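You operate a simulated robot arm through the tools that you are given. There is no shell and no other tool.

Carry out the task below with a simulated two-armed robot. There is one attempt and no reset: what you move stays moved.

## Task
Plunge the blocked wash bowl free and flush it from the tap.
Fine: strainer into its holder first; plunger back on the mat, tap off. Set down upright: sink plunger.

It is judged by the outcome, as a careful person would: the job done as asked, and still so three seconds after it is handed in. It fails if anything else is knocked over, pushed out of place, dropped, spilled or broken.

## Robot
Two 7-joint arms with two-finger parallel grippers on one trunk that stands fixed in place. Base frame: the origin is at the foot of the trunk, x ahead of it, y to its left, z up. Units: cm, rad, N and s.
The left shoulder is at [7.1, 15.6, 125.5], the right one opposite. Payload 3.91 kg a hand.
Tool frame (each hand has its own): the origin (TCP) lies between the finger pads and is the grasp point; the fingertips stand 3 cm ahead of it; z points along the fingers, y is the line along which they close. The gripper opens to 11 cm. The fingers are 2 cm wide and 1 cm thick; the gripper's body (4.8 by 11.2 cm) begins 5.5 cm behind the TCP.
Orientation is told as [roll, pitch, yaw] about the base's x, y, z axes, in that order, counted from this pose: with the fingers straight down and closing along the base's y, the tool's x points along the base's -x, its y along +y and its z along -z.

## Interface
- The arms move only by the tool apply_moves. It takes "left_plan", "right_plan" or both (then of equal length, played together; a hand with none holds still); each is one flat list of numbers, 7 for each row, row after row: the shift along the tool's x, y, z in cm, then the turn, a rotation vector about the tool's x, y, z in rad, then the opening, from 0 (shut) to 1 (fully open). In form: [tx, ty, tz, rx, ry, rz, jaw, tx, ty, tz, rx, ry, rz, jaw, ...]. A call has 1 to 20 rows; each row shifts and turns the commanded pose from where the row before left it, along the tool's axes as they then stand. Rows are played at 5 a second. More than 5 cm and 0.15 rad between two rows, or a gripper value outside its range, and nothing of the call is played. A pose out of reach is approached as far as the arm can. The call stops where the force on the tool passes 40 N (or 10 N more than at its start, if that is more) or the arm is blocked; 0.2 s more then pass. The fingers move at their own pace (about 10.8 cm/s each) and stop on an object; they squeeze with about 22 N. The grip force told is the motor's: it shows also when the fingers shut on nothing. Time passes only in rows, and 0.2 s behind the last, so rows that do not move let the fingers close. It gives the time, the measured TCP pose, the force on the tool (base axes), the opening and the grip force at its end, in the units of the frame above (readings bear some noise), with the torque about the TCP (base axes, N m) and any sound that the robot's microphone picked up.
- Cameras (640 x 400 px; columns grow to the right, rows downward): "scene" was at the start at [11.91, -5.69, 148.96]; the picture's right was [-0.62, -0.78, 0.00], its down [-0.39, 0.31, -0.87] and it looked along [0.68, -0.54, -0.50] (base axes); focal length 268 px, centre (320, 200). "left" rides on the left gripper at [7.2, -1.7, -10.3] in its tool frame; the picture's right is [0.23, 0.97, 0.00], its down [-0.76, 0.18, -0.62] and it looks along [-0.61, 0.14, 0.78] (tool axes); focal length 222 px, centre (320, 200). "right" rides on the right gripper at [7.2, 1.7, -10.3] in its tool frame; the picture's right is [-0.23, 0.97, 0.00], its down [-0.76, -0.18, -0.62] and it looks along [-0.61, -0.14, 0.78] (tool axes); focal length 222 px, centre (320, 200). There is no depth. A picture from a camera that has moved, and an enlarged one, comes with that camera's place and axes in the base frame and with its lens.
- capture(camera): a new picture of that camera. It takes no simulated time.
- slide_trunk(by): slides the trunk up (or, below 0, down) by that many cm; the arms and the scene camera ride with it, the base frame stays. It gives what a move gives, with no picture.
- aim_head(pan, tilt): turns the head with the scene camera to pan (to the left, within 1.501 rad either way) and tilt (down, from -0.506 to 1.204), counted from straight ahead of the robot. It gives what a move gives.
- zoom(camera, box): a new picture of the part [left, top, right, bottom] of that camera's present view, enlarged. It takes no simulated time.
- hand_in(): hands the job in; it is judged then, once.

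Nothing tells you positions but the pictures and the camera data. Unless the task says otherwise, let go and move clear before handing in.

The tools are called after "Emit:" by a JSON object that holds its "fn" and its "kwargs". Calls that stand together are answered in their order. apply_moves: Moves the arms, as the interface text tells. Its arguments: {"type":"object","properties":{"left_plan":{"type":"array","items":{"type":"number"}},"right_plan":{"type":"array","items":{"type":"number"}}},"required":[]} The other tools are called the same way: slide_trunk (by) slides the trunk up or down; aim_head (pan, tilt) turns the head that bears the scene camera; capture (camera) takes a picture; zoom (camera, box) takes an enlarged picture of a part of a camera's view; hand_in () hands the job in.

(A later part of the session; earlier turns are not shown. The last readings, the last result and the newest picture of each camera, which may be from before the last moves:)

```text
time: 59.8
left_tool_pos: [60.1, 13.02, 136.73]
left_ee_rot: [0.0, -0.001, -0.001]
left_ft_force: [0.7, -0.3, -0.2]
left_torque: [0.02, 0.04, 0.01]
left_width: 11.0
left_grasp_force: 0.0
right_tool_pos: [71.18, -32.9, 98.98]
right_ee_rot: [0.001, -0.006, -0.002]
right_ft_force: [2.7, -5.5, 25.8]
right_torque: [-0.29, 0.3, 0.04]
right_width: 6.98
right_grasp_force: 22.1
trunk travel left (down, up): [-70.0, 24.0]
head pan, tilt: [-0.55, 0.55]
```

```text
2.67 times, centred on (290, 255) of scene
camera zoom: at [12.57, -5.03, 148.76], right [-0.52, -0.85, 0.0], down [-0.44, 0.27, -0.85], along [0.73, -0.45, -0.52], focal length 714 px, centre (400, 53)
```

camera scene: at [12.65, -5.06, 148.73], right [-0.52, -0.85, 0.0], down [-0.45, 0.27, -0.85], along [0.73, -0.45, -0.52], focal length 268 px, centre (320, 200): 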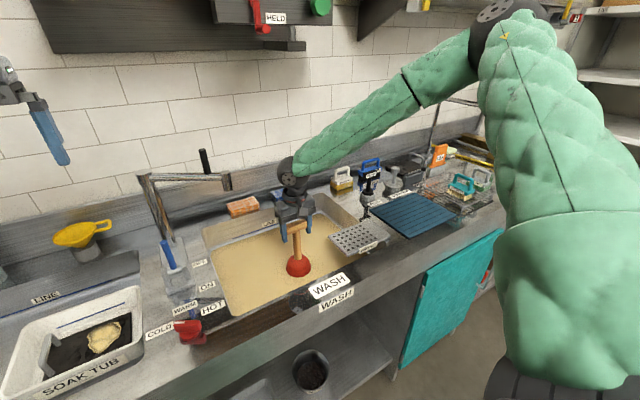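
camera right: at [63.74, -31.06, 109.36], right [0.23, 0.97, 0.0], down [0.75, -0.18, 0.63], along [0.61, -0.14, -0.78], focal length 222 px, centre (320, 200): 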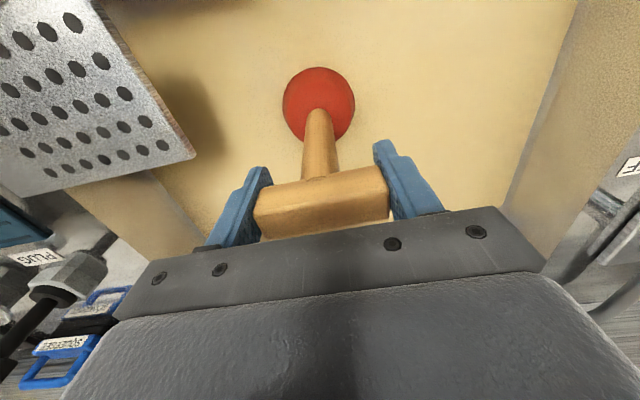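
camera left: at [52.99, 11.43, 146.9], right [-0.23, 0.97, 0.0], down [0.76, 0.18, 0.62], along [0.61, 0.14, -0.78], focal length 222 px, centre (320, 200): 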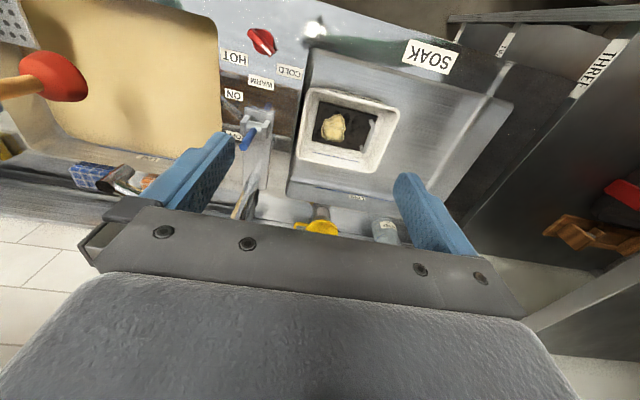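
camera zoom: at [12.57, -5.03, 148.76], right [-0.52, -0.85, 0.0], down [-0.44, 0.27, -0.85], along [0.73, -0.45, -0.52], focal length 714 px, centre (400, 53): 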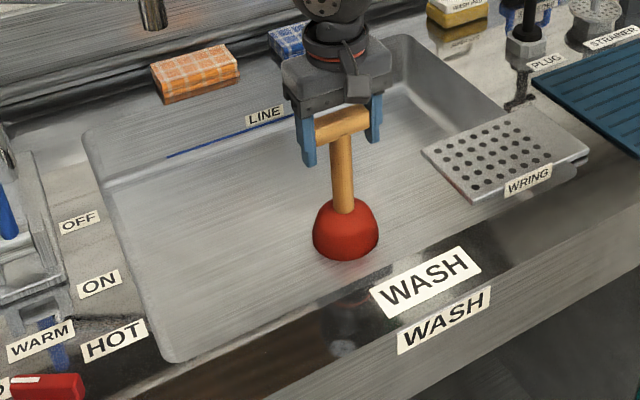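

The bowl has drained — it's free. Now I lift the plunger and carry it back to its mat at (64.7,-77.6).

Emit:
{"fn": "apply_moves", "kwargs": {"right_plan": [0, 0, -1, 0, 0, 0, 0, 0, 0, -3, 0, 0, 0, 0, 0, 0, -4, 0, 0, 0, 0, 0, 0, -4, 0, 0, 0, 0, 0, 0, -4, 0, 0, 0, 0, 0, 0, -2, 0, 0, 0, 0, 0, 0, -1, 0, 0, 0, 0, 0, 0, 0, 0, 0, 0, 0]}}

Emit:
{"fn": "zoom", "kwargs": {"camera": "scene", "box": [190, 130, 390, 330]}}

Emit:
{"fn": "apply_moves", "kwargs": {"right_plan": [0.2, -1.5, 0, 0, 0, 0, 0, 0.5, -3.2, 0, 0, 0, 0, 0, 0.5, -3.5, 0, 0, 0, 0, 0, 0.5, -3.5, 0, 0, 0, 0, 0, 0.5, -3.5, 0, 0, 0, 0, 0, 0.5, -3.5, 0, 0, 0, 0, 0, 0.5, -3.5, 0, 0, 0, 0, 0, 0.5, -3.5, 0, 0, 0, 0, 0, 0.5, -3.5, 0, 0, 0, 0, 0, 0.5, -3.5, 0, 0, 0, 0, 0, 0.5, -3.5, 0, 0, 0, 0, 0, 0.5, -3.5, 0, 0, 0, 0, 0, 0.5, -3, 0, 0, 0, 0, 0, 0.3, -1.5, 0, 0, 0, 0, 0, 0, 0, 0, 0, 0, 0, 0, 0, 0, 0, 0, 0, 0, 0, 0, 0, 0, 0, 0, 0, 0]}}

Emit:
{"fn": "aim_head", "kwargs": {"pan": -0.8, "tilt": 0.45}}

Emit:
{"fn": "zoom", "kwargs": {"camera": "scene", "box": [290, 120, 410, 260]}}

Emit:
{"fn": "capture", "kwargs": {"camera": "right"}}

```text
time: 61.6
left_tool_pos: [60.3, 13.07, 136.55]
left_ee_rot: [0.0, -0.001, -0.001]
left_ft_force: [0.4, -0.5, 0.2]
left_torque: [0.01, 0.0, 0.0]
left_width: 11.0
left_grasp_force: 0.1
right_tool_pos: [71.0, -32.89, 117.82]
right_ee_rot: [0.0, -0.004, -0.001]
right_ft_force: [-0.6, -0.8, -1.5]
right_torque: [0.02, 0.0, -0.02]
right_width: 6.97
right_grasp_force: 22.3
trunk travel left (down, up): [-70.0, 24.0]
head pan, tilt: [-0.55, 0.55]
```

```text
2.00 times, centred on (290, 230) of scene
camera zoom: at [12.71, -5.07, 148.7], right [-0.52, -0.85, 0.0], down [-0.45, 0.27, -0.85], along [0.73, -0.45, -0.52], focal length 535 px, centre (380, 140)
```

zoom: 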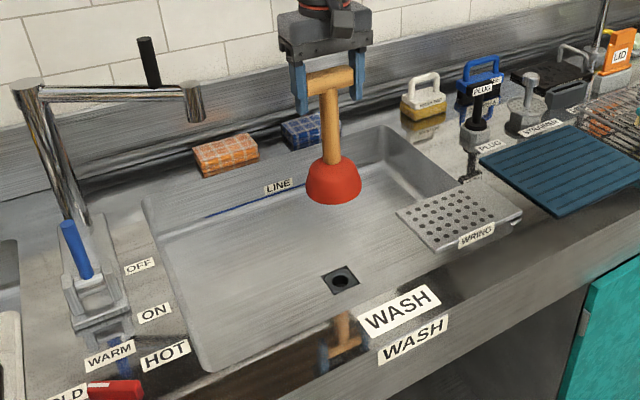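

```text
time: 65.2
left_tool_pos: [60.25, 13.01, 136.54]
left_ee_rot: [-0.001, 0.001, -0.001]
left_ft_force: [0.2, 0.8, 0.3]
left_torque: [0.01, 0.03, -0.02]
left_width: 11.0
left_grasp_force: 0.2
right_tool_pos: [64.62, -77.1, 117.85]
right_ee_rot: [0.0, -0.006, -0.002]
right_ft_force: [-0.1, 0.6, -2.2]
right_torque: [0.0, 0.01, 0.02]
right_width: 6.96
right_grasp_force: 21.3
trunk travel left (down, up): [-70.0, 24.0]
head pan, tilt: [-0.55, 0.55]
```

```text
time: 66.0
left_tool_pos: [60.22, 12.95, 136.62]
left_ee_rot: [0.001, 0.0, -0.002]
left_ft_force: [0.0, 0.4, 0.1]
left_torque: [0.01, 0.01, 0.03]
left_width: 11.0
left_grasp_force: 0.2
right_tool_pos: [64.57, -77.02, 117.86]
right_ee_rot: [0.0, -0.006, -0.002]
right_ft_force: [0.2, 0.1, -1.8]
right_torque: [0.0, 0.01, -0.01]
right_width: 6.95
right_grasp_force: 22.0
trunk travel left (down, up): [-70.0, 24.0]
head pan, tilt: [-0.799, 0.45]
```

```text
2.86 times, centred on (350, 190) of scene
camera zoom: at [11.45, -7.0, 149.6], right [-0.72, -0.7, 0.0], down [-0.3, 0.31, -0.9], along [0.63, -0.65, -0.44], focal length 765 px, centre (234, 229)
```

zoom: 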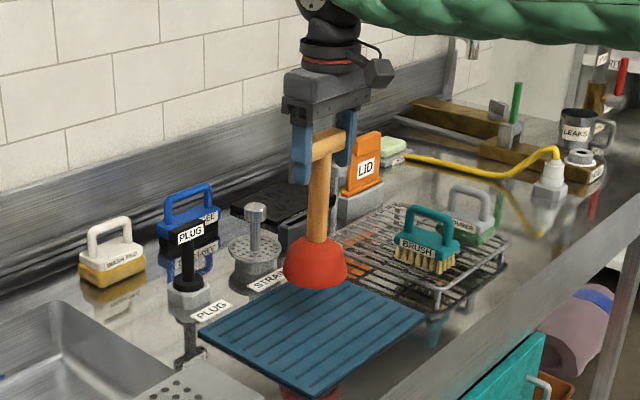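

```text
taken
camera right: at [57.28, -75.33, 128.2], right [0.23, 0.97, 0.0], down [0.76, -0.18, 0.63], along [0.61, -0.14, -0.78], focal length 222 px, centre (320, 200)
```

right: 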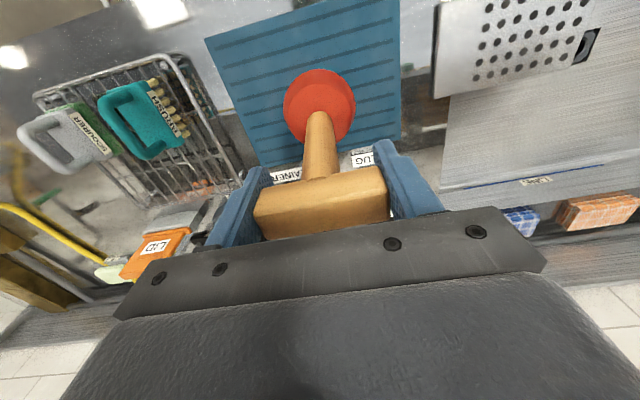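

Over the mat. I lower the plunger until it touches.

Emit:
{"fn": "apply_moves", "kwargs": {"right_plan": [-0.1, -0.45, 1.5, 0, 0.006, 0, 0, 0, 0, 2, 0, 0, 0, 0, 0, 0, 1.5, 0, 0, 0, 0, 0, 0, 1, 0, 0, 0, 0, 0, 0, 0.5, 0, 0, 0, 0, 0, 0, 0, 0, 0, 0, 0, 0, 0, 0, 0, 0, 0, 0]}}

Emit:
{"fn": "apply_moves", "kwargs": {"right_plan": [0, 0, 0.3, 0, 0, 0, 0, 0, 0, 0.3, 0, 0, 0, 0, 0, 0, 0, 0, 0, 0, 0]}}

Emit:
{"fn": "zoom", "kwargs": {"camera": "scene", "box": [290, 120, 410, 260]}}

```text
time: 67.5
left_tool_pos: [60.22, 12.99, 136.55]
left_ee_rot: [0.0, -0.001, -0.002]
left_ft_force: [0.0, -0.3, -0.1]
left_torque: [-0.01, 0.01, 0.0]
left_width: 11.01
left_grasp_force: 0.1
right_tool_pos: [64.48, -77.41, 111.19]
right_ee_rot: [-0.001, 0.001, -0.002]
right_ft_force: [-0.7, 0.2, -1.3]
right_torque: [0.0, 0.01, 0.03]
right_width: 6.98
right_grasp_force: 21.9
trunk travel left (down, up): [-70.0, 24.0]
head pan, tilt: [-0.799, 0.45]
```

```text
time: 68.3
left_tool_pos: [60.3, 12.97, 136.54]
left_ee_rot: [0.0, 0.0, -0.003]
left_ft_force: [0.7, 1.1, 0.5]
left_torque: [-0.02, 0.0, -0.02]
left_width: 10.98
left_grasp_force: 0.1
right_tool_pos: [64.6, -77.46, 110.5]
right_ee_rot: [0.0, 0.002, -0.001]
right_ft_force: [0.2, 0.0, -1.2]
right_torque: [0.02, 0.0, 0.02]
right_width: 6.95
right_grasp_force: 22.1
trunk travel left (down, up): [-70.0, 24.0]
head pan, tilt: [-0.799, 0.45]
```

```text
2.86 times, centred on (350, 190) of scene
camera zoom: at [11.44, -6.99, 149.61], right [-0.72, -0.7, 0.0], down [-0.3, 0.31, -0.9], along [0.63, -0.65, -0.44], focal length 765 px, centre (234, 229)
```

zoom: 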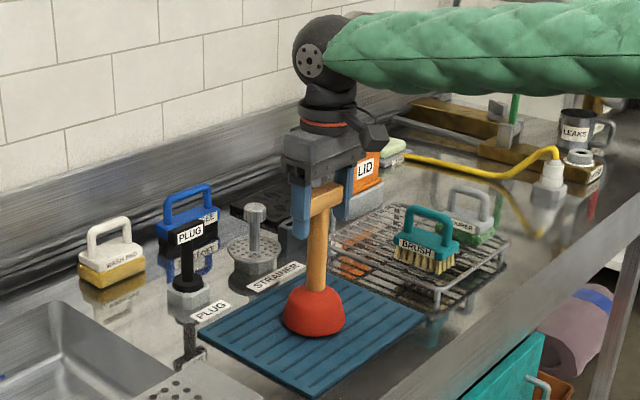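

Emit:
{"fn": "apply_moves", "kwargs": {"right_plan": [0, 0, 0.2, 0, 0, 0, 0, 0, 0, 0.2, 0, 0, 0, 0, 0, 0, 0, 0, 0, 0, 0]}}

Emit:
{"fn": "zoom", "kwargs": {"camera": "scene", "box": [310, 170, 370, 250]}}

```text
time: 69.2
left_tool_pos: [60.27, 13.1, 136.76]
left_ee_rot: [0.0, -0.001, -0.002]
left_ft_force: [0.9, 0.4, 0.2]
left_torque: [-0.02, 0.01, 0.01]
left_width: 11.0
left_grasp_force: 0.2
right_tool_pos: [64.52, -77.37, 110.08]
right_ee_rot: [0.0, 0.003, -0.003]
right_ft_force: [0.6, 0.6, -2.9]
right_torque: [-0.05, 0.02, -0.01]
right_width: 6.97
right_grasp_force: 22.0
trunk travel left (down, up): [-70.0, 24.0]
head pan, tilt: [-0.799, 0.45]
```

```text
5.00 times, centred on (340, 210) of scene
camera zoom: at [11.44, -7.0, 149.61], right [-0.72, -0.7, 0.0], down [-0.3, 0.31, -0.9], along [0.63, -0.65, -0.44], focal length 1338 px, centre (220, 150)
```

zoom: 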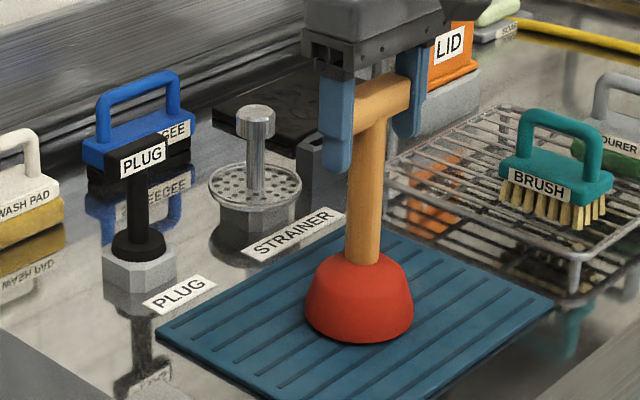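

Emit:
{"fn": "apply_moves", "kwargs": {"right_plan": [0, 0, 0.2, 0, 0, 0, 0, 0, 0, 0.2, 0, 0, 0, 0, 0, 0, 0, 0, 0, 0, 0]}}

Emit:
{"fn": "apply_moves", "kwargs": {"right_plan": [0, 0, 0.2, 0, 0, 0, 0, 0, 0, 0.1, 0, 0, 0, 0, 0, 0, 0, 0, 0, 0, 0]}}

```text
time: 70.0
left_tool_pos: [60.26, 13.05, 136.57]
left_ee_rot: [0.001, 0.002, 0.0]
left_ft_force: [0.1, 0.2, -0.7]
left_torque: [0.0, -0.01, -0.05]
left_width: 10.97
left_grasp_force: 0.1
right_tool_pos: [64.52, -77.36, 109.58]
right_ee_rot: [0.001, 0.002, -0.003]
right_ft_force: [-0.2, 0.3, -1.9]
right_torque: [-0.02, 0.03, 0.01]
right_width: 6.96
right_grasp_force: 22.4
trunk travel left (down, up): [-70.0, 24.0]
head pan, tilt: [-0.799, 0.45]
```

```text
time: 70.8
left_tool_pos: [60.17, 13.15, 136.64]
left_ee_rot: [0.001, 0.001, -0.001]
left_ft_force: [-0.3, -0.6, 1.3]
left_torque: [-0.02, -0.02, 0.0]
left_width: 11.01
left_grasp_force: 0.1
right_tool_pos: [64.6, -77.31, 109.62]
right_ee_rot: [0.0, -0.001, -0.002]
right_ft_force: [0.0, -4.1, 11.3]
right_torque: [-0.3, 0.26, 0.03]
right_width: 6.96
right_grasp_force: 22.1
trunk travel left (down, up): [-70.0, 24.0]
head pan, tilt: [-0.799, 0.45]
```

Contact at z≈109.6. I ease off, open the fingers and check that the plunger stands.

Emit:
{"fn": "apply_moves", "kwargs": {"right_plan": [0, 0, -0.15, 0, 0, 0, 0, 0, 0, 0, 0, 0, 0, 0, 0, 0, 0, 0, 0, 0, 0.75, 0, 0, 0, 0, 0, 0, 0.9, 0, 0, 0, 0, 0, 0, 0.95, 0, 0, 0, 0, 0, 0, 0.95]}}

Emit:
{"fn": "zoom", "kwargs": {"camera": "scene", "box": [310, 150, 390, 250]}}

Emit:
{"fn": "capture", "kwargs": {"camera": "right"}}

```text
time: 72.2
left_tool_pos: [60.27, 13.22, 136.6]
left_ee_rot: [0.0, 0.001, -0.001]
left_ft_force: [-0.1, -0.3, -0.1]
left_torque: [-0.02, -0.03, 0.03]
left_width: 11.02
left_grasp_force: 0.1
right_tool_pos: [64.51, -77.31, 109.64]
right_ee_rot: [0.0, 0.001, -0.001]
right_ft_force: [0.9, 0.8, 0.5]
right_torque: [0.01, -0.01, -0.03]
right_width: 10.44
right_grasp_force: 0.0
trunk travel left (down, up): [-70.0, 24.0]
head pan, tilt: [-0.799, 0.45]
```

```text
4.00 times, centred on (350, 200) of scene
camera zoom: at [11.41, -6.96, 149.61], right [-0.72, -0.7, 0.0], down [-0.3, 0.31, -0.9], along [0.63, -0.65, -0.44], focal length 1071 px, centre (200, 200)
```

zoom: 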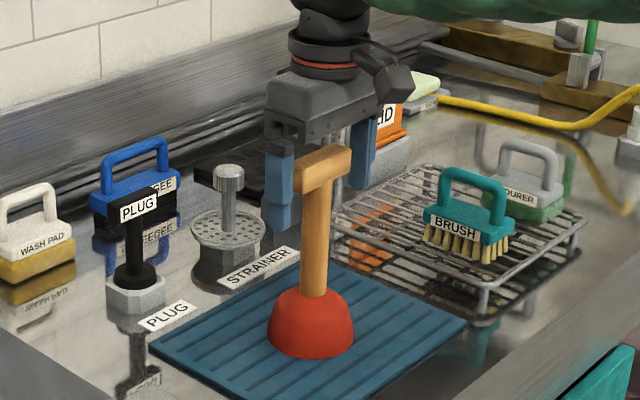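

```text
taken
camera right: at [57.44, -75.68, 120.01], right [0.23, 0.97, 0.0], down [0.76, -0.18, 0.62], along [0.61, -0.14, -0.78], focal length 222 px, centre (320, 200)
```

right: 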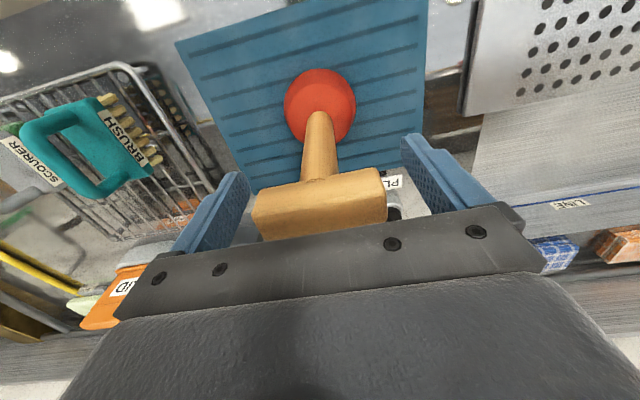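

The plunger stands upright on its mat. I raise and retract the right hand, and turn the camera to the tap.

Emit:
{"fn": "apply_moves", "kwargs": {"right_plan": [0, 0, -1, 0, 0, 0, 1, 0, 0, -3, 0, 0, 0, 1, 0, 0, -4, 0, 0, 0, 1, 0, 0, -4, 0, 0, 0, 1, 0, 0, -4, 0, 0, 0, 1, 0, 0, -4, 0, 0, 0, 1, 0, 0, -4, 0, 0, 0, 1, 3.5, 2, 0, 0, 0, 0, 1, 3.5, 2, 0, 0, 0, 0, 1, 3.5, 2, 0, 0, 0, 0, 1, 3.5, 2, 0, 0, 0, 0, 1, 3.5, 2, 0, 0, 0, 0, 1, 3.5, 2, 0, 0, 0, 0, 1, 0, 0, 0, 0, 0, 0, 1]}}

Emit:
{"fn": "aim_head", "kwargs": {"pan": -0.15, "tilt": 0.65}}

Emit:
{"fn": "capture", "kwargs": {"camera": "scene"}}

Emit:
{"fn": "zoom", "kwargs": {"camera": "scene", "box": [180, 80, 340, 280]}}

Emit:
{"fn": "zoom", "kwargs": {"camera": "left", "box": [190, 20, 340, 230]}}

```text
time: 75.2
left_tool_pos: [60.43, 12.86, 136.53]
left_ee_rot: [0.0, 0.001, 0.0]
left_ft_force: [0.5, -0.4, 0.1]
left_torque: [0.04, 0.05, 0.03]
left_width: 11.01
left_grasp_force: 0.0
right_tool_pos: [43.82, -65.72, 133.35]
right_ee_rot: [0.0, 0.004, -0.002]
right_ft_force: [1.3, 0.3, 0.0]
right_torque: [0.02, 0.05, 0.02]
right_width: 11.0
right_grasp_force: 0.0
trunk travel left (down, up): [-70.0, 24.0]
head pan, tilt: [-0.799, 0.45]
```

```text
time: 76.2
left_tool_pos: [60.25, 13.01, 136.61]
left_ee_rot: [0.001, 0.002, 0.0]
left_ft_force: [0.0, 0.2, -0.1]
left_torque: [-0.01, -0.01, -0.01]
left_width: 11.02
left_grasp_force: 0.1
right_tool_pos: [43.85, -65.58, 133.53]
right_ee_rot: [-0.001, 0.002, -0.001]
right_ft_force: [-1.2, -0.4, -0.1]
right_torque: [0.03, -0.01, -0.01]
right_width: 10.99
right_grasp_force: 0.1
trunk travel left (down, up): [-70.0, 24.0]
head pan, tilt: [-0.15, 0.649]
```

```text
taken
camera scene: at [13.64, -1.74, 147.82], right [-0.15, -0.99, 0.0], down [-0.6, 0.09, -0.8], along [0.79, -0.12, -0.6], focal length 268 px, centre (320, 200)
```

scene: 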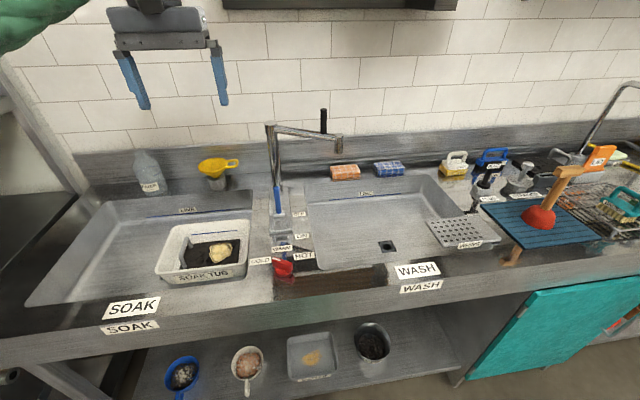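

```text
2.00 times, centred on (260, 180) of scene
camera zoom: at [13.64, -1.74, 147.82], right [-0.15, -0.99, 0.0], down [-0.6, 0.09, -0.8], along [0.79, -0.12, -0.6], focal length 535 px, centre (440, 240)
```

zoom: 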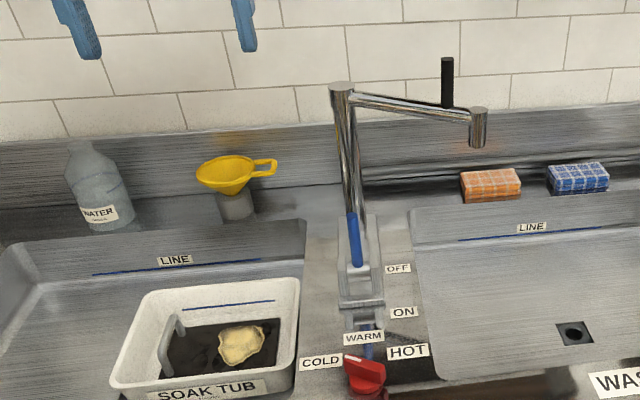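

```text
1.90 times, centred on (265, 125) of left
camera zoom: at [52.99, 11.4, 146.89], right [-0.23, 0.97, 0.0], down [0.76, 0.18, 0.62], along [0.61, 0.14, -0.78], focal length 423 px, centre (425, 343)
```

zoom: 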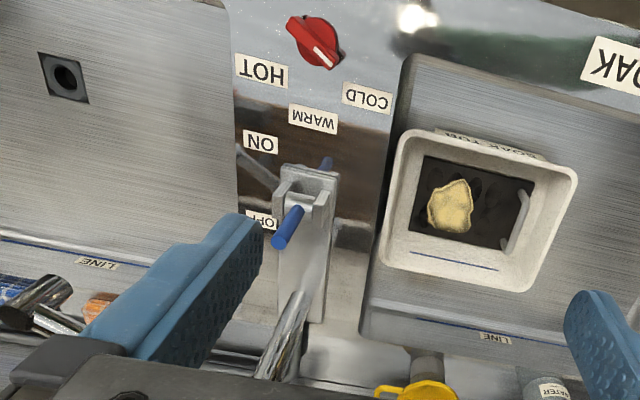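

The bowl is empty and its drain visible. The tap's blue lever stands near-vertical at (74.7→76.2, 1.3, 97→105), pipe pivot at (91.6,1.5), and ON lies toward the robot. I bring the left hand above the lever.

Emit:
{"fn": "apply_moves", "kwargs": {"left_plan": [-3, -2.3, 2.2, 0, 0, 0, 0.6, -3, -2.3, 2.2, 0, 0, 0, 0.6, -3, -2.3, 2.2, 0, 0, 0, 0.6, -3, -2.4, 2.2, 0, 0, 0, 0.6, -3, -2.4, 2.2, 0, 0, 0, 0.6, 0, 0, 0, 0, 0, 0, 0.6, 0, 0, 0, 0, 0, 0, 0.6]}}

Emit:
{"fn": "capture", "kwargs": {"camera": "left"}}

Emit:
{"fn": "zoom", "kwargs": {"camera": "scene", "box": [200, 60, 360, 280]}}

```text
time: 77.8
left_tool_pos: [75.07, 1.15, 125.61]
left_ee_rot: [0.001, -0.002, 0.0]
left_ft_force: [0.2, -0.5, -0.8]
left_torque: [-0.03, 0.02, 0.01]
left_width: 6.6
left_grasp_force: 0.0
right_tool_pos: [43.78, -65.66, 133.5]
right_ee_rot: [0.0, 0.002, -0.002]
right_ft_force: [-0.6, 0.5, 0.2]
right_torque: [0.03, -0.02, 0.04]
right_width: 11.0
right_grasp_force: 0.0
trunk travel left (down, up): [-70.0, 24.0]
head pan, tilt: [-0.15, 0.649]
```

```text
taken
camera left: at [67.82, -0.39, 135.91], right [-0.23, 0.97, 0.0], down [0.76, 0.18, 0.62], along [0.61, 0.14, -0.78], focal length 222 px, centre (320, 200)
```

left: 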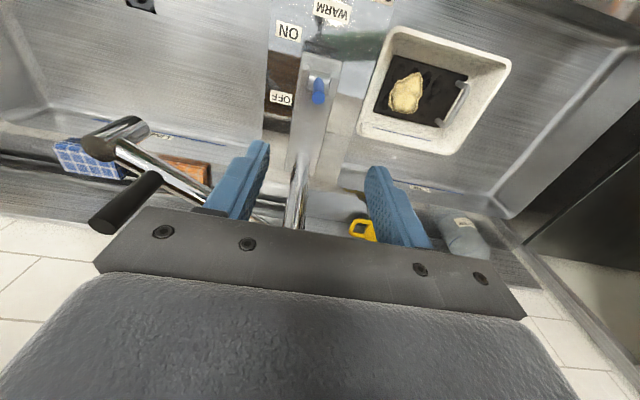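

```text
1.82 times, centred on (280, 170) of scene
camera zoom: at [13.64, -1.75, 147.82], right [-0.15, -0.99, 0.0], down [-0.6, 0.09, -0.8], along [0.79, -0.12, -0.61], focal length 487 px, centre (393, 254)
```

zoom: 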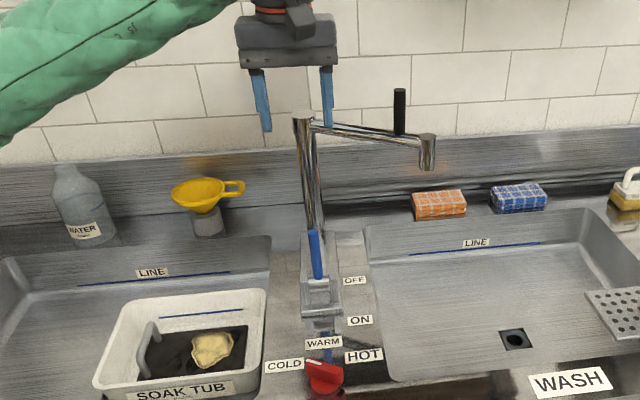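

Emit:
{"fn": "zoom", "kwargs": {"camera": "left", "box": [270, 50, 370, 150]}}

Emit:
{"fn": "zoom", "kwargs": {"camera": "scene", "box": [255, 160, 305, 230]}}

```text
4.00 times, centred on (320, 100) of left
camera zoom: at [67.82, -0.39, 135.91], right [-0.23, 0.97, 0.0], down [0.76, 0.18, 0.62], along [0.61, 0.14, -0.78], focal length 888 px, centre (320, 600)
```

zoom: 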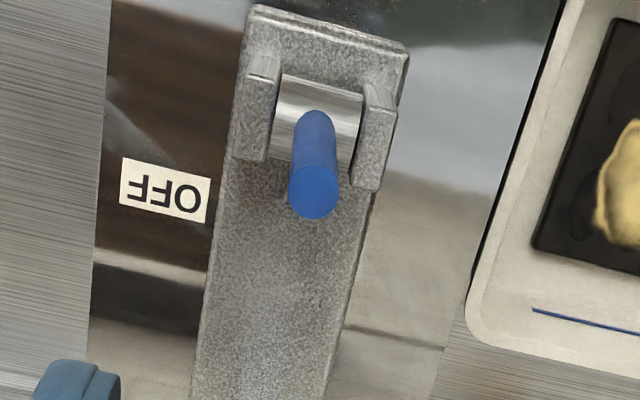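

```text
5.71 times, centred on (280, 195) of scene
camera zoom: at [13.64, -1.75, 147.82], right [-0.15, -0.99, 0.0], down [-0.6, 0.09, -0.8], along [0.79, -0.12, -0.61], focal length 1530 px, centre (549, 229)
```

zoom: 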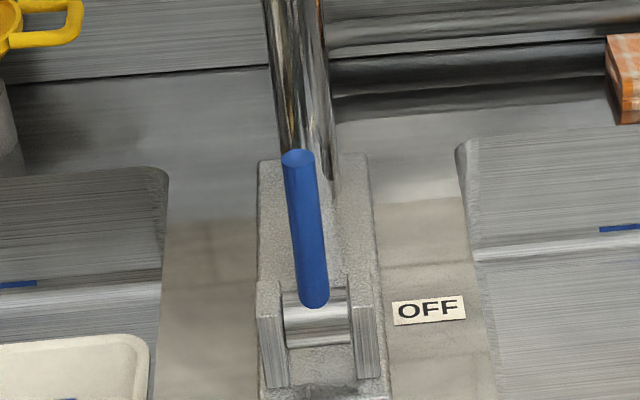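

The lever is a vertical rod pivoting about a y-axis at about (74.7,1.1,97). I lower the left hand around it and grip near its top.

Emit:
{"fn": "apply_moves", "kwargs": {"left_plan": [0, 0, 3, 0, 0, 0, 0.6, 0, 0, 4, 0, 0, 0, 0.6, 0, 0, 4, 0, 0, 0, 0.6, 0, 0, 4, 0, 0, 0, 0.6, 0, 0, 4, 0, 0, 0, 0.6, 0, 0, 2, 0, 0, 0, 0.6, 0, 0, 0.8, 0, 0, 0, 0.6, 0, 0, 0, 0, 0, 0, 0.6, 0, 0, 0, 0, 0, 0, 0.6]}}

Emit:
{"fn": "capture", "kwargs": {"camera": "left"}}

Emit:
{"fn": "zoom", "kwargs": {"camera": "scene", "box": [230, 120, 330, 240]}}

```text
time: 79.8
left_tool_pos: [75.31, 1.34, 103.62]
left_ee_rot: [-0.001, -0.001, -0.001]
left_ft_force: [0.0, 0.3, 0.0]
left_torque: [0.02, 0.0, 0.02]
left_width: 6.57
left_grasp_force: 0.0
right_tool_pos: [43.75, -65.8, 133.46]
right_ee_rot: [0.0, 0.001, -0.002]
right_ft_force: [0.3, -0.4, -0.8]
right_torque: [0.01, 0.04, 0.01]
right_width: 11.01
right_grasp_force: 0.0
trunk travel left (down, up): [-70.0, 24.0]
head pan, tilt: [-0.15, 0.649]
```

```text
taken
camera left: at [68.09, -0.23, 113.98], right [-0.23, 0.97, 0.0], down [0.76, 0.18, 0.62], along [0.61, 0.14, -0.78], focal length 222 px, centre (320, 200)
```

left: 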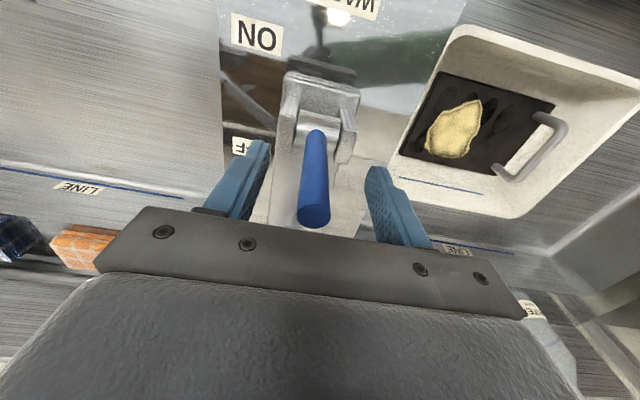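

```text
3.33 times, centred on (280, 180) of scene
camera zoom: at [13.6, -1.7, 147.83], right [-0.15, -0.99, 0.0], down [-0.6, 0.09, -0.8], along [0.79, -0.12, -0.6], focal length 892 px, centre (453, 267)
```

zoom: 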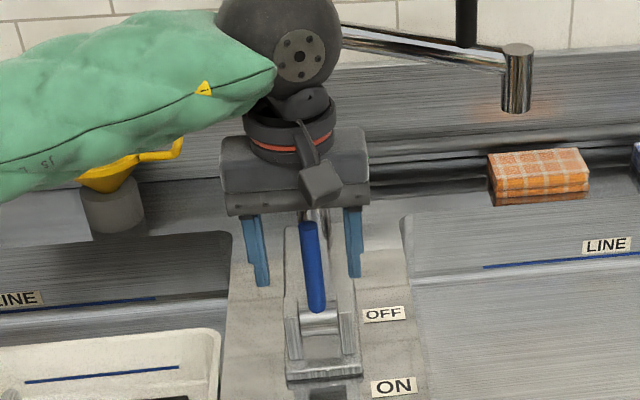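

Emit:
{"fn": "apply_moves", "kwargs": {"left_plan": [0, -0.25, 0, 0, 0, 0, 0.4, 0, 0, 0, 0, 0, 0, 0, 0, 0, 0, 0, 0, 0, 0, 0, 0, 0, 0, 0, 0, 0, 0, 0, 0, 0, 0, 0, 0]}}

Emit:
{"fn": "apply_moves", "kwargs": {"left_plan": [0.6, 0, 0, 0, 0, 0, 0, 0.6, 0, 0.1, 0, 0, 0, 0, 0.6, 0, 0.1, 0, 0, 0, 0, 0, 0, 0, 0, 0, 0, 0]}}

Emit:
{"fn": "zoom", "kwargs": {"camera": "scene", "box": [230, 80, 390, 250]}}

```text
time: 81.0
left_tool_pos: [75.24, 1.07, 103.68]
left_ee_rot: [0.001, -0.001, -0.003]
left_ft_force: [-0.9, -8.3, -1.6]
left_torque: [-0.14, 0.07, -0.03]
left_width: 1.58
left_grasp_force: 45.3
right_tool_pos: [43.76, -65.69, 133.47]
right_ee_rot: [0.001, 0.003, -0.002]
right_ft_force: [-0.9, 0.6, -0.2]
right_torque: [0.04, 0.0, 0.01]
right_width: 11.01
right_grasp_force: 0.2
trunk travel left (down, up): [-70.0, 24.0]
head pan, tilt: [-0.15, 0.649]
```

```text
time: 82.0
left_tool_pos: [73.61, 1.01, 103.53]
left_ee_rot: [-0.002, 0.0, -0.002]
left_ft_force: [17.6, -11.9, 5.1]
left_torque: [-0.14, -1.26, 0.03]
left_width: 1.57
left_grasp_force: 44.8
right_tool_pos: [43.85, -65.78, 133.41]
right_ee_rot: [0.003, 0.002, -0.001]
right_ft_force: [0.7, -0.4, -0.5]
right_torque: [0.03, 0.01, -0.02]
right_width: 10.98
right_grasp_force: 0.0
trunk travel left (down, up): [-70.0, 24.0]
head pan, tilt: [-0.15, 0.649]
```

```text
2.35 times, centred on (310, 165) of scene
camera zoom: at [13.71, -1.84, 147.81], right [-0.15, -0.99, 0.0], down [-0.6, 0.09, -0.8], along [0.79, -0.12, -0.61], focal length 630 px, centre (344, 282)
```

zoom: 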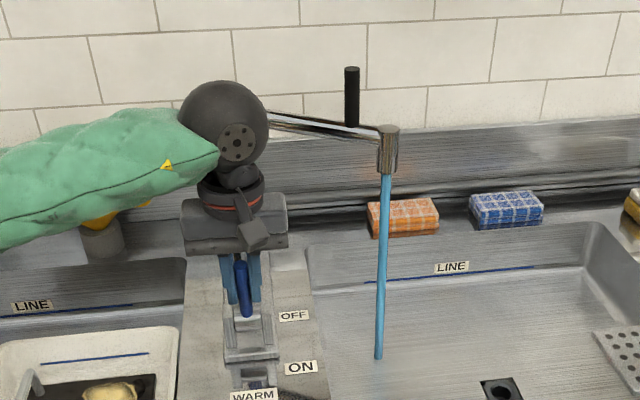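

Water is already running into the bowl. I bring the lever a bit further toward ON along its arc, easing the side load.

Emit:
{"fn": "apply_moves", "kwargs": {"left_plan": [0.5, -0.1, 0.15, 0, 0, 0, 0, 0.5, -0.1, 0.2, 0, 0, 0, 0, 0.5, 0, 0.25, 0, 0, 0, 0, 0, 0, 0, 0, 0, 0, 0]}}

Emit:
{"fn": "zoom", "kwargs": {"camera": "scene", "box": [230, 80, 390, 250]}}

Emit:
{"fn": "zoom", "kwargs": {"camera": "scene", "box": [290, 150, 490, 280]}}

```text
time: 83.0
left_tool_pos: [71.92, 0.92, 102.96]
left_ee_rot: [-0.001, 0.001, 0.0]
left_ft_force: [12.0, 2.5, 8.3]
left_torque: [0.01, -1.01, 0.0]
left_width: 1.57
left_grasp_force: 45.6
right_tool_pos: [43.76, -65.49, 133.54]
right_ee_rot: [0.001, -0.001, 0.0]
right_ft_force: [-0.5, -0.2, -0.3]
right_torque: [-0.03, -0.03, 0.0]
right_width: 11.0
right_grasp_force: 0.1
trunk travel left (down, up): [-70.0, 24.0]
head pan, tilt: [-0.15, 0.649]
```

```text
2.35 times, centred on (310, 165) of scene
camera zoom: at [13.64, -1.66, 147.82], right [-0.15, -0.99, 0.0], down [-0.6, 0.09, -0.8], along [0.79, -0.12, -0.61], focal length 630 px, centre (344, 282)
```

zoom: 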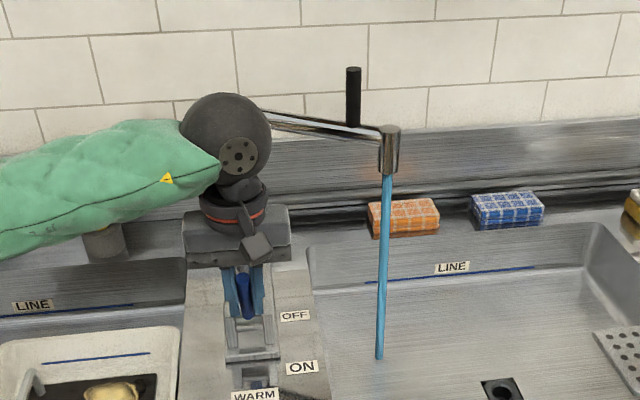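

```text
3.08 times, centred on (390, 215) of scene
camera zoom: at [13.64, -1.66, 147.82], right [-0.15, -0.99, 0.0], down [-0.6, 0.09, -0.8], along [0.79, -0.12, -0.61], focal length 824 px, centre (105, 154)
```

zoom: 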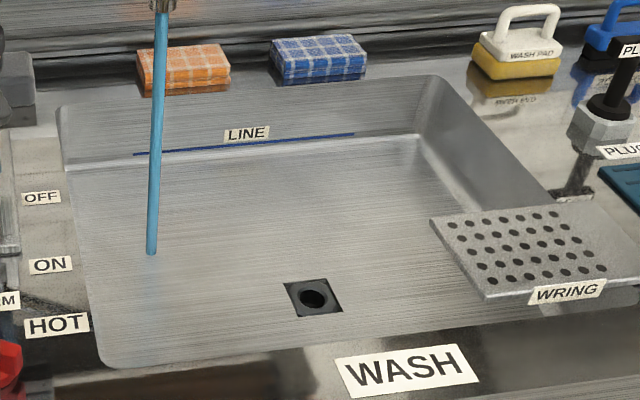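

Emit:
{"fn": "apply_moves", "kwargs": {"left_plan": [0.5, 0, 0.25, 0, 0, 0, 0, 0.5, 0, 0.35, 0, 0, 0, 0, 0.5, 0, 0.4, 0, 0, 0, 0, 0, 0, 0, 0, 0, 0, 0, 0, 0, 0, 0, 0, 0, 0, 0, 0, 0, 0, 0, 0, 0]}}

Emit:
{"fn": "zoom", "kwargs": {"camera": "scene", "box": [230, 80, 390, 250]}}

Emit:
{"fn": "zoom", "kwargs": {"camera": "scene", "box": [290, 150, 490, 280]}}

Emit:
{"fn": "capture", "kwargs": {"camera": "left"}}

```text
time: 84.4
left_tool_pos: [70.42, 0.92, 101.94]
left_ee_rot: [-0.002, 0.001, 0.001]
left_ft_force: [3.8, 26.4, 13.2]
left_torque: [-0.11, -0.76, 0.16]
left_width: 1.58
left_grasp_force: 44.4
right_tool_pos: [43.68, -65.37, 133.62]
right_ee_rot: [-0.001, 0.001, -0.003]
right_ft_force: [-0.9, -0.4, -0.4]
right_torque: [0.0, 0.01, -0.02]
right_width: 11.01
right_grasp_force: 0.1
trunk travel left (down, up): [-70.0, 24.0]
head pan, tilt: [-0.15, 0.649]
```

```text
2.35 times, centred on (310, 165) of scene
camera zoom: at [13.52, -1.42, 147.83], right [-0.15, -0.99, 0.0], down [-0.6, 0.09, -0.8], along [0.79, -0.12, -0.6], focal length 630 px, centre (344, 282)
```

zoom: 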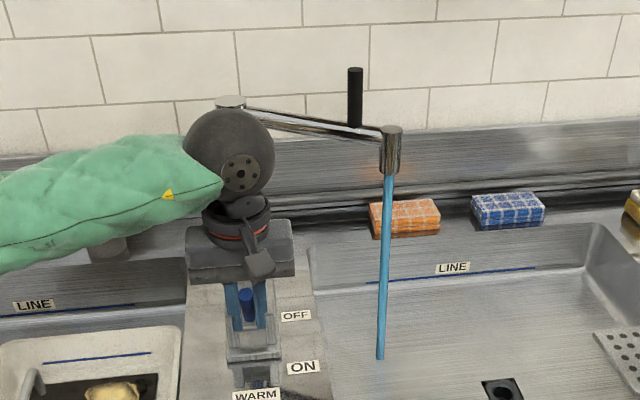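

```text
3.08 times, centred on (390, 215) of scene
camera zoom: at [13.52, -1.42, 147.83], right [-0.15, -0.99, 0.0], down [-0.6, 0.09, -0.8], along [0.79, -0.12, -0.6], focal length 824 px, centre (105, 154)
```

zoom: 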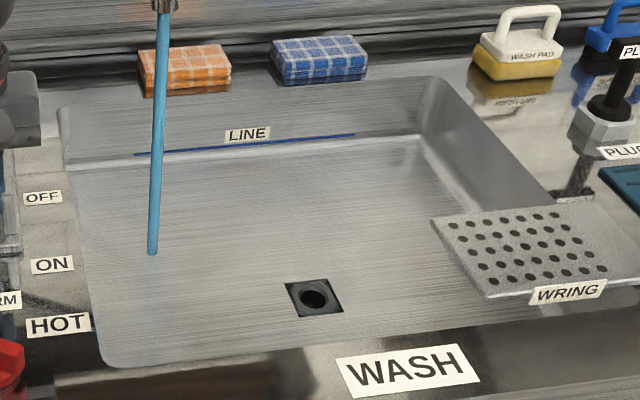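

```text
taken
camera left: at [63.17, -0.62, 112.3], right [-0.23, 0.97, 0.0], down [0.76, 0.18, 0.62], along [0.61, 0.14, -0.78], focal length 222 px, centre (320, 200)
```

left: 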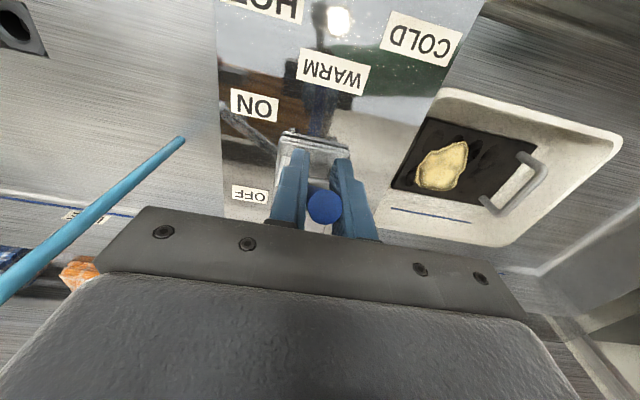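

Side load of 26 N in y: I ease +0.3 cm in y and let the water run a few seconds.

Emit:
{"fn": "apply_moves", "kwargs": {"left_plan": [0, 0.2, 0, 0, 0, 0, 0, 0, 0.1, 0, 0, 0, 0, 0, 0, 0, 0, 0, 0, 0, 0, 0, 0, 0, 0, 0, 0, 0, 0, 0, 0, 0, 0, 0, 0, 0, 0, 0, 0, 0, 0, 0, 0, 0, 0, 0, 0, 0, 0, 0, 0, 0, 0, 0, 0, 0, 0, 0, 0, 0, 0, 0, 0, 0, 0, 0, 0, 0, 0, 0, 0, 0, 0, 0, 0, 0, 0]}}

Emit:
{"fn": "zoom", "kwargs": {"camera": "scene", "box": [230, 80, 490, 280]}}

```text
time: 86.8
left_tool_pos: [70.41, 0.9, 101.98]
left_ee_rot: [-0.001, 0.002, -0.001]
left_ft_force: [5.5, -6.5, -0.2]
left_torque: [0.14, -0.27, 0.05]
left_width: 1.58
left_grasp_force: 45.0
right_tool_pos: [43.89, -65.68, 133.4]
right_ee_rot: [0.002, 0.001, -0.002]
right_ft_force: [0.1, -0.2, 1.3]
right_torque: [0.02, 0.02, -0.06]
right_width: 11.0
right_grasp_force: 0.1
trunk travel left (down, up): [-70.0, 24.0]
head pan, tilt: [-0.15, 0.649]
```

```text
2.00 times, centred on (360, 180) of scene
camera zoom: at [13.66, -1.77, 147.82], right [-0.15, -0.99, 0.0], down [-0.6, 0.09, -0.8], along [0.79, -0.12, -0.61], focal length 535 px, centre (240, 240)
```

zoom: 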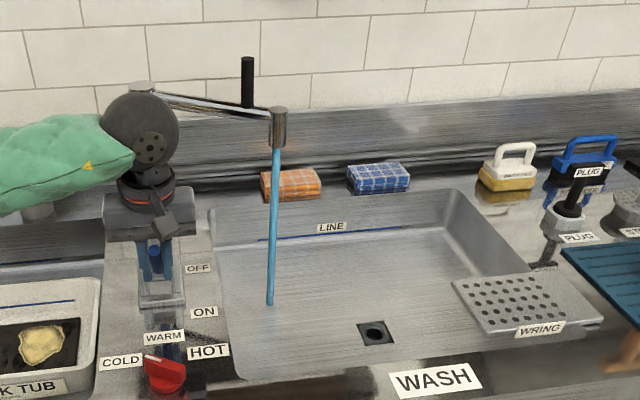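

Water runs into the bowl and drains freely. I let it run another several seconds.

Emit:
{"fn": "apply_moves", "kwargs": {"left_plan": [0, 0, 0, 0, 0, 0, 0, 0, 0, 0, 0, 0, 0, 0, 0, 0, 0, 0, 0, 0, 0, 0, 0, 0, 0, 0, 0, 0, 0, 0, 0, 0, 0, 0, 0, 0, 0, 0, 0, 0, 0, 0, 0, 0, 0, 0, 0, 0, 0, 0, 0, 0, 0, 0, 0, 0, 0, 0, 0, 0, 0, 0, 0, 0, 0, 0, 0, 0, 0, 0, 0, 0, 0, 0, 0, 0, 0, 0, 0, 0, 0, 0, 0, 0, 0, 0, 0, 0, 0, 0, 0, 0, 0, 0, 0, 0, 0, 0, 0, 0, 0, 0, 0, 0, 0, 0, 0, 0, 0, 0, 0, 0, 0, 0, 0, 0, 0, 0, 0, 0, 0, 0, 0, 0, 0, 0, 0, 0, 0, 0, 0, 0, 0, 0, 0, 0, 0, 0, 0, 0]}}

Emit:
{"fn": "apply_moves", "kwargs": {"left_plan": [0, 0, 0, 0, 0, 0, 0, 0, 0, 0, 0, 0, 0, 0, 0, 0, 0, 0, 0, 0, 0, 0, 0, 0, 0, 0, 0, 0, 0, 0, 0, 0, 0, 0, 0, 0, 0, 0, 0, 0, 0, 0, 0, 0, 0, 0, 0, 0, 0, 0, 0, 0, 0, 0, 0, 0, 0, 0, 0, 0, 0, 0, 0, 0, 0, 0, 0, 0, 0, 0, 0, 0, 0, 0, 0, 0, 0, 0, 0, 0, 0, 0, 0, 0, 0, 0, 0, 0, 0, 0, 0, 0, 0, 0, 0, 0, 0, 0, 0, 0, 0, 0, 0, 0, 0, 0, 0, 0, 0, 0, 0, 0, 0, 0, 0, 0, 0, 0, 0, 0, 0, 0, 0, 0, 0, 0, 0, 0, 0, 0, 0, 0, 0, 0, 0, 0, 0, 0, 0, 0]}}

Emit:
{"fn": "zoom", "kwargs": {"camera": "scene", "box": [230, 80, 490, 280]}}

```text
time: 91.0
left_tool_pos: [70.51, 1.03, 102.08]
left_ee_rot: [0.0, -0.001, -0.002]
left_ft_force: [-2.1, -9.1, -8.4]
left_torque: [0.15, 0.49, 0.04]
left_width: 1.57
left_grasp_force: 44.8
right_tool_pos: [43.81, -65.64, 133.48]
right_ee_rot: [0.003, 0.002, -0.002]
right_ft_force: [-0.7, 0.5, 1.2]
right_torque: [0.01, 0.0, -0.02]
right_width: 11.01
right_grasp_force: 0.0
trunk travel left (down, up): [-70.0, 24.0]
head pan, tilt: [-0.15, 0.649]
```

```text
time: 95.2
left_tool_pos: [70.4, 0.99, 102.01]
left_ee_rot: [0.001, 0.0, -0.001]
left_ft_force: [-2.9, -9.4, -10.0]
left_torque: [0.17, 0.62, 0.05]
left_width: 1.61
left_grasp_force: 45.0
right_tool_pos: [43.85, -65.75, 133.43]
right_ee_rot: [0.002, 0.004, -0.002]
right_ft_force: [-0.3, 0.2, 0.6]
right_torque: [-0.03, -0.01, 0.01]
right_width: 10.99
right_grasp_force: 0.0
trunk travel left (down, up): [-70.0, 24.0]
head pan, tilt: [-0.15, 0.649]
```

```text
2.00 times, centred on (360, 180) of scene
camera zoom: at [13.66, -1.8, 147.82], right [-0.15, -0.99, 0.0], down [-0.6, 0.09, -0.8], along [0.79, -0.12, -0.61], focal length 535 px, centre (240, 240)
```

zoom: 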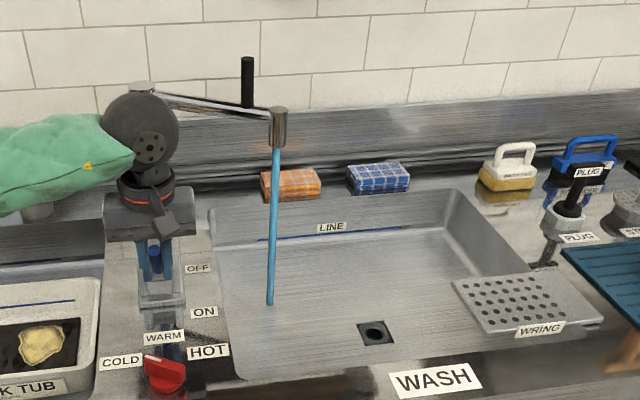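

The flush has run ~13 s and drains fine. I return the lever along its arc to OFF.

Emit:
{"fn": "apply_moves", "kwargs": {"left_plan": [-0.5, 0, -0.4, 0, 0, 0, 0, -0.5, 0, -0.35, 0, 0, 0, 0, -0.5, 0, -0.25, 0, 0, 0, 0, -0.5, 0, -0.25, 0, 0, 0, 0, -0.5, 0, -0.2, 0, 0, 0, 0, -0.5, 0, -0.15, 0, 0, 0, 0, -0.6, 0, -0.1, 0, 0, 0, 0, -0.6, 0, -0.1, 0, 0, 0, 0, -0.6, 0, 0, 0, 0, 0, 0, 0, 0, 0, 0, 0, 0, 0, 0, 0, 0, 0, 0, 0, 0]}}

Emit:
{"fn": "zoom", "kwargs": {"camera": "scene", "box": [230, 80, 490, 280]}}

Emit:
{"fn": "zoom", "kwargs": {"camera": "scene", "box": [230, 120, 330, 240]}}

```text
time: 97.6
left_tool_pos: [75.16, 1.03, 103.94]
left_ee_rot: [-0.001, -0.003, -0.002]
left_ft_force: [-13.3, -21.9, 4.1]
left_torque: [-0.4, 0.95, 0.02]
left_width: 1.59
left_grasp_force: 45.3
right_tool_pos: [43.67, -65.83, 133.51]
right_ee_rot: [0.003, -0.001, 0.0]
right_ft_force: [-1.0, 0.7, -0.1]
right_torque: [0.04, 0.02, -0.02]
right_width: 10.98
right_grasp_force: 0.2
trunk travel left (down, up): [-70.0, 24.0]
head pan, tilt: [-0.15, 0.649]
```

```text
2.00 times, centred on (360, 180) of scene
camera zoom: at [13.45, -1.95, 147.85], right [-0.15, -0.99, 0.0], down [-0.6, 0.09, -0.8], along [0.79, -0.12, -0.6], focal length 535 px, centre (240, 240)
```

zoom: 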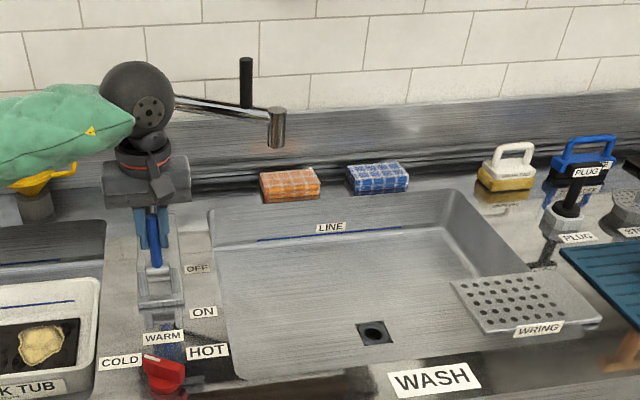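

```text
3.33 times, centred on (280, 180) of scene
camera zoom: at [13.45, -1.95, 147.85], right [-0.15, -0.99, 0.0], down [-0.6, 0.09, -0.8], along [0.79, -0.12, -0.6], focal length 892 px, centre (453, 267)
```

zoom: 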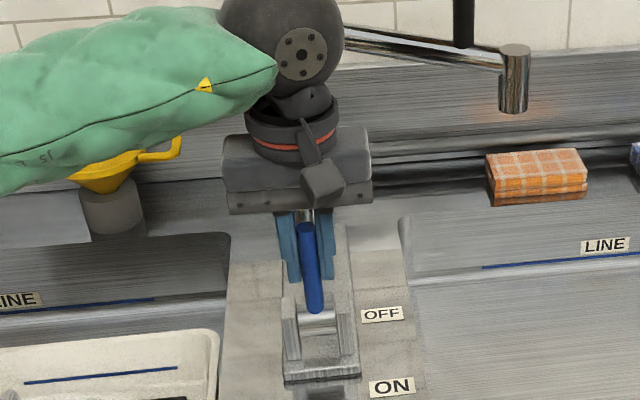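

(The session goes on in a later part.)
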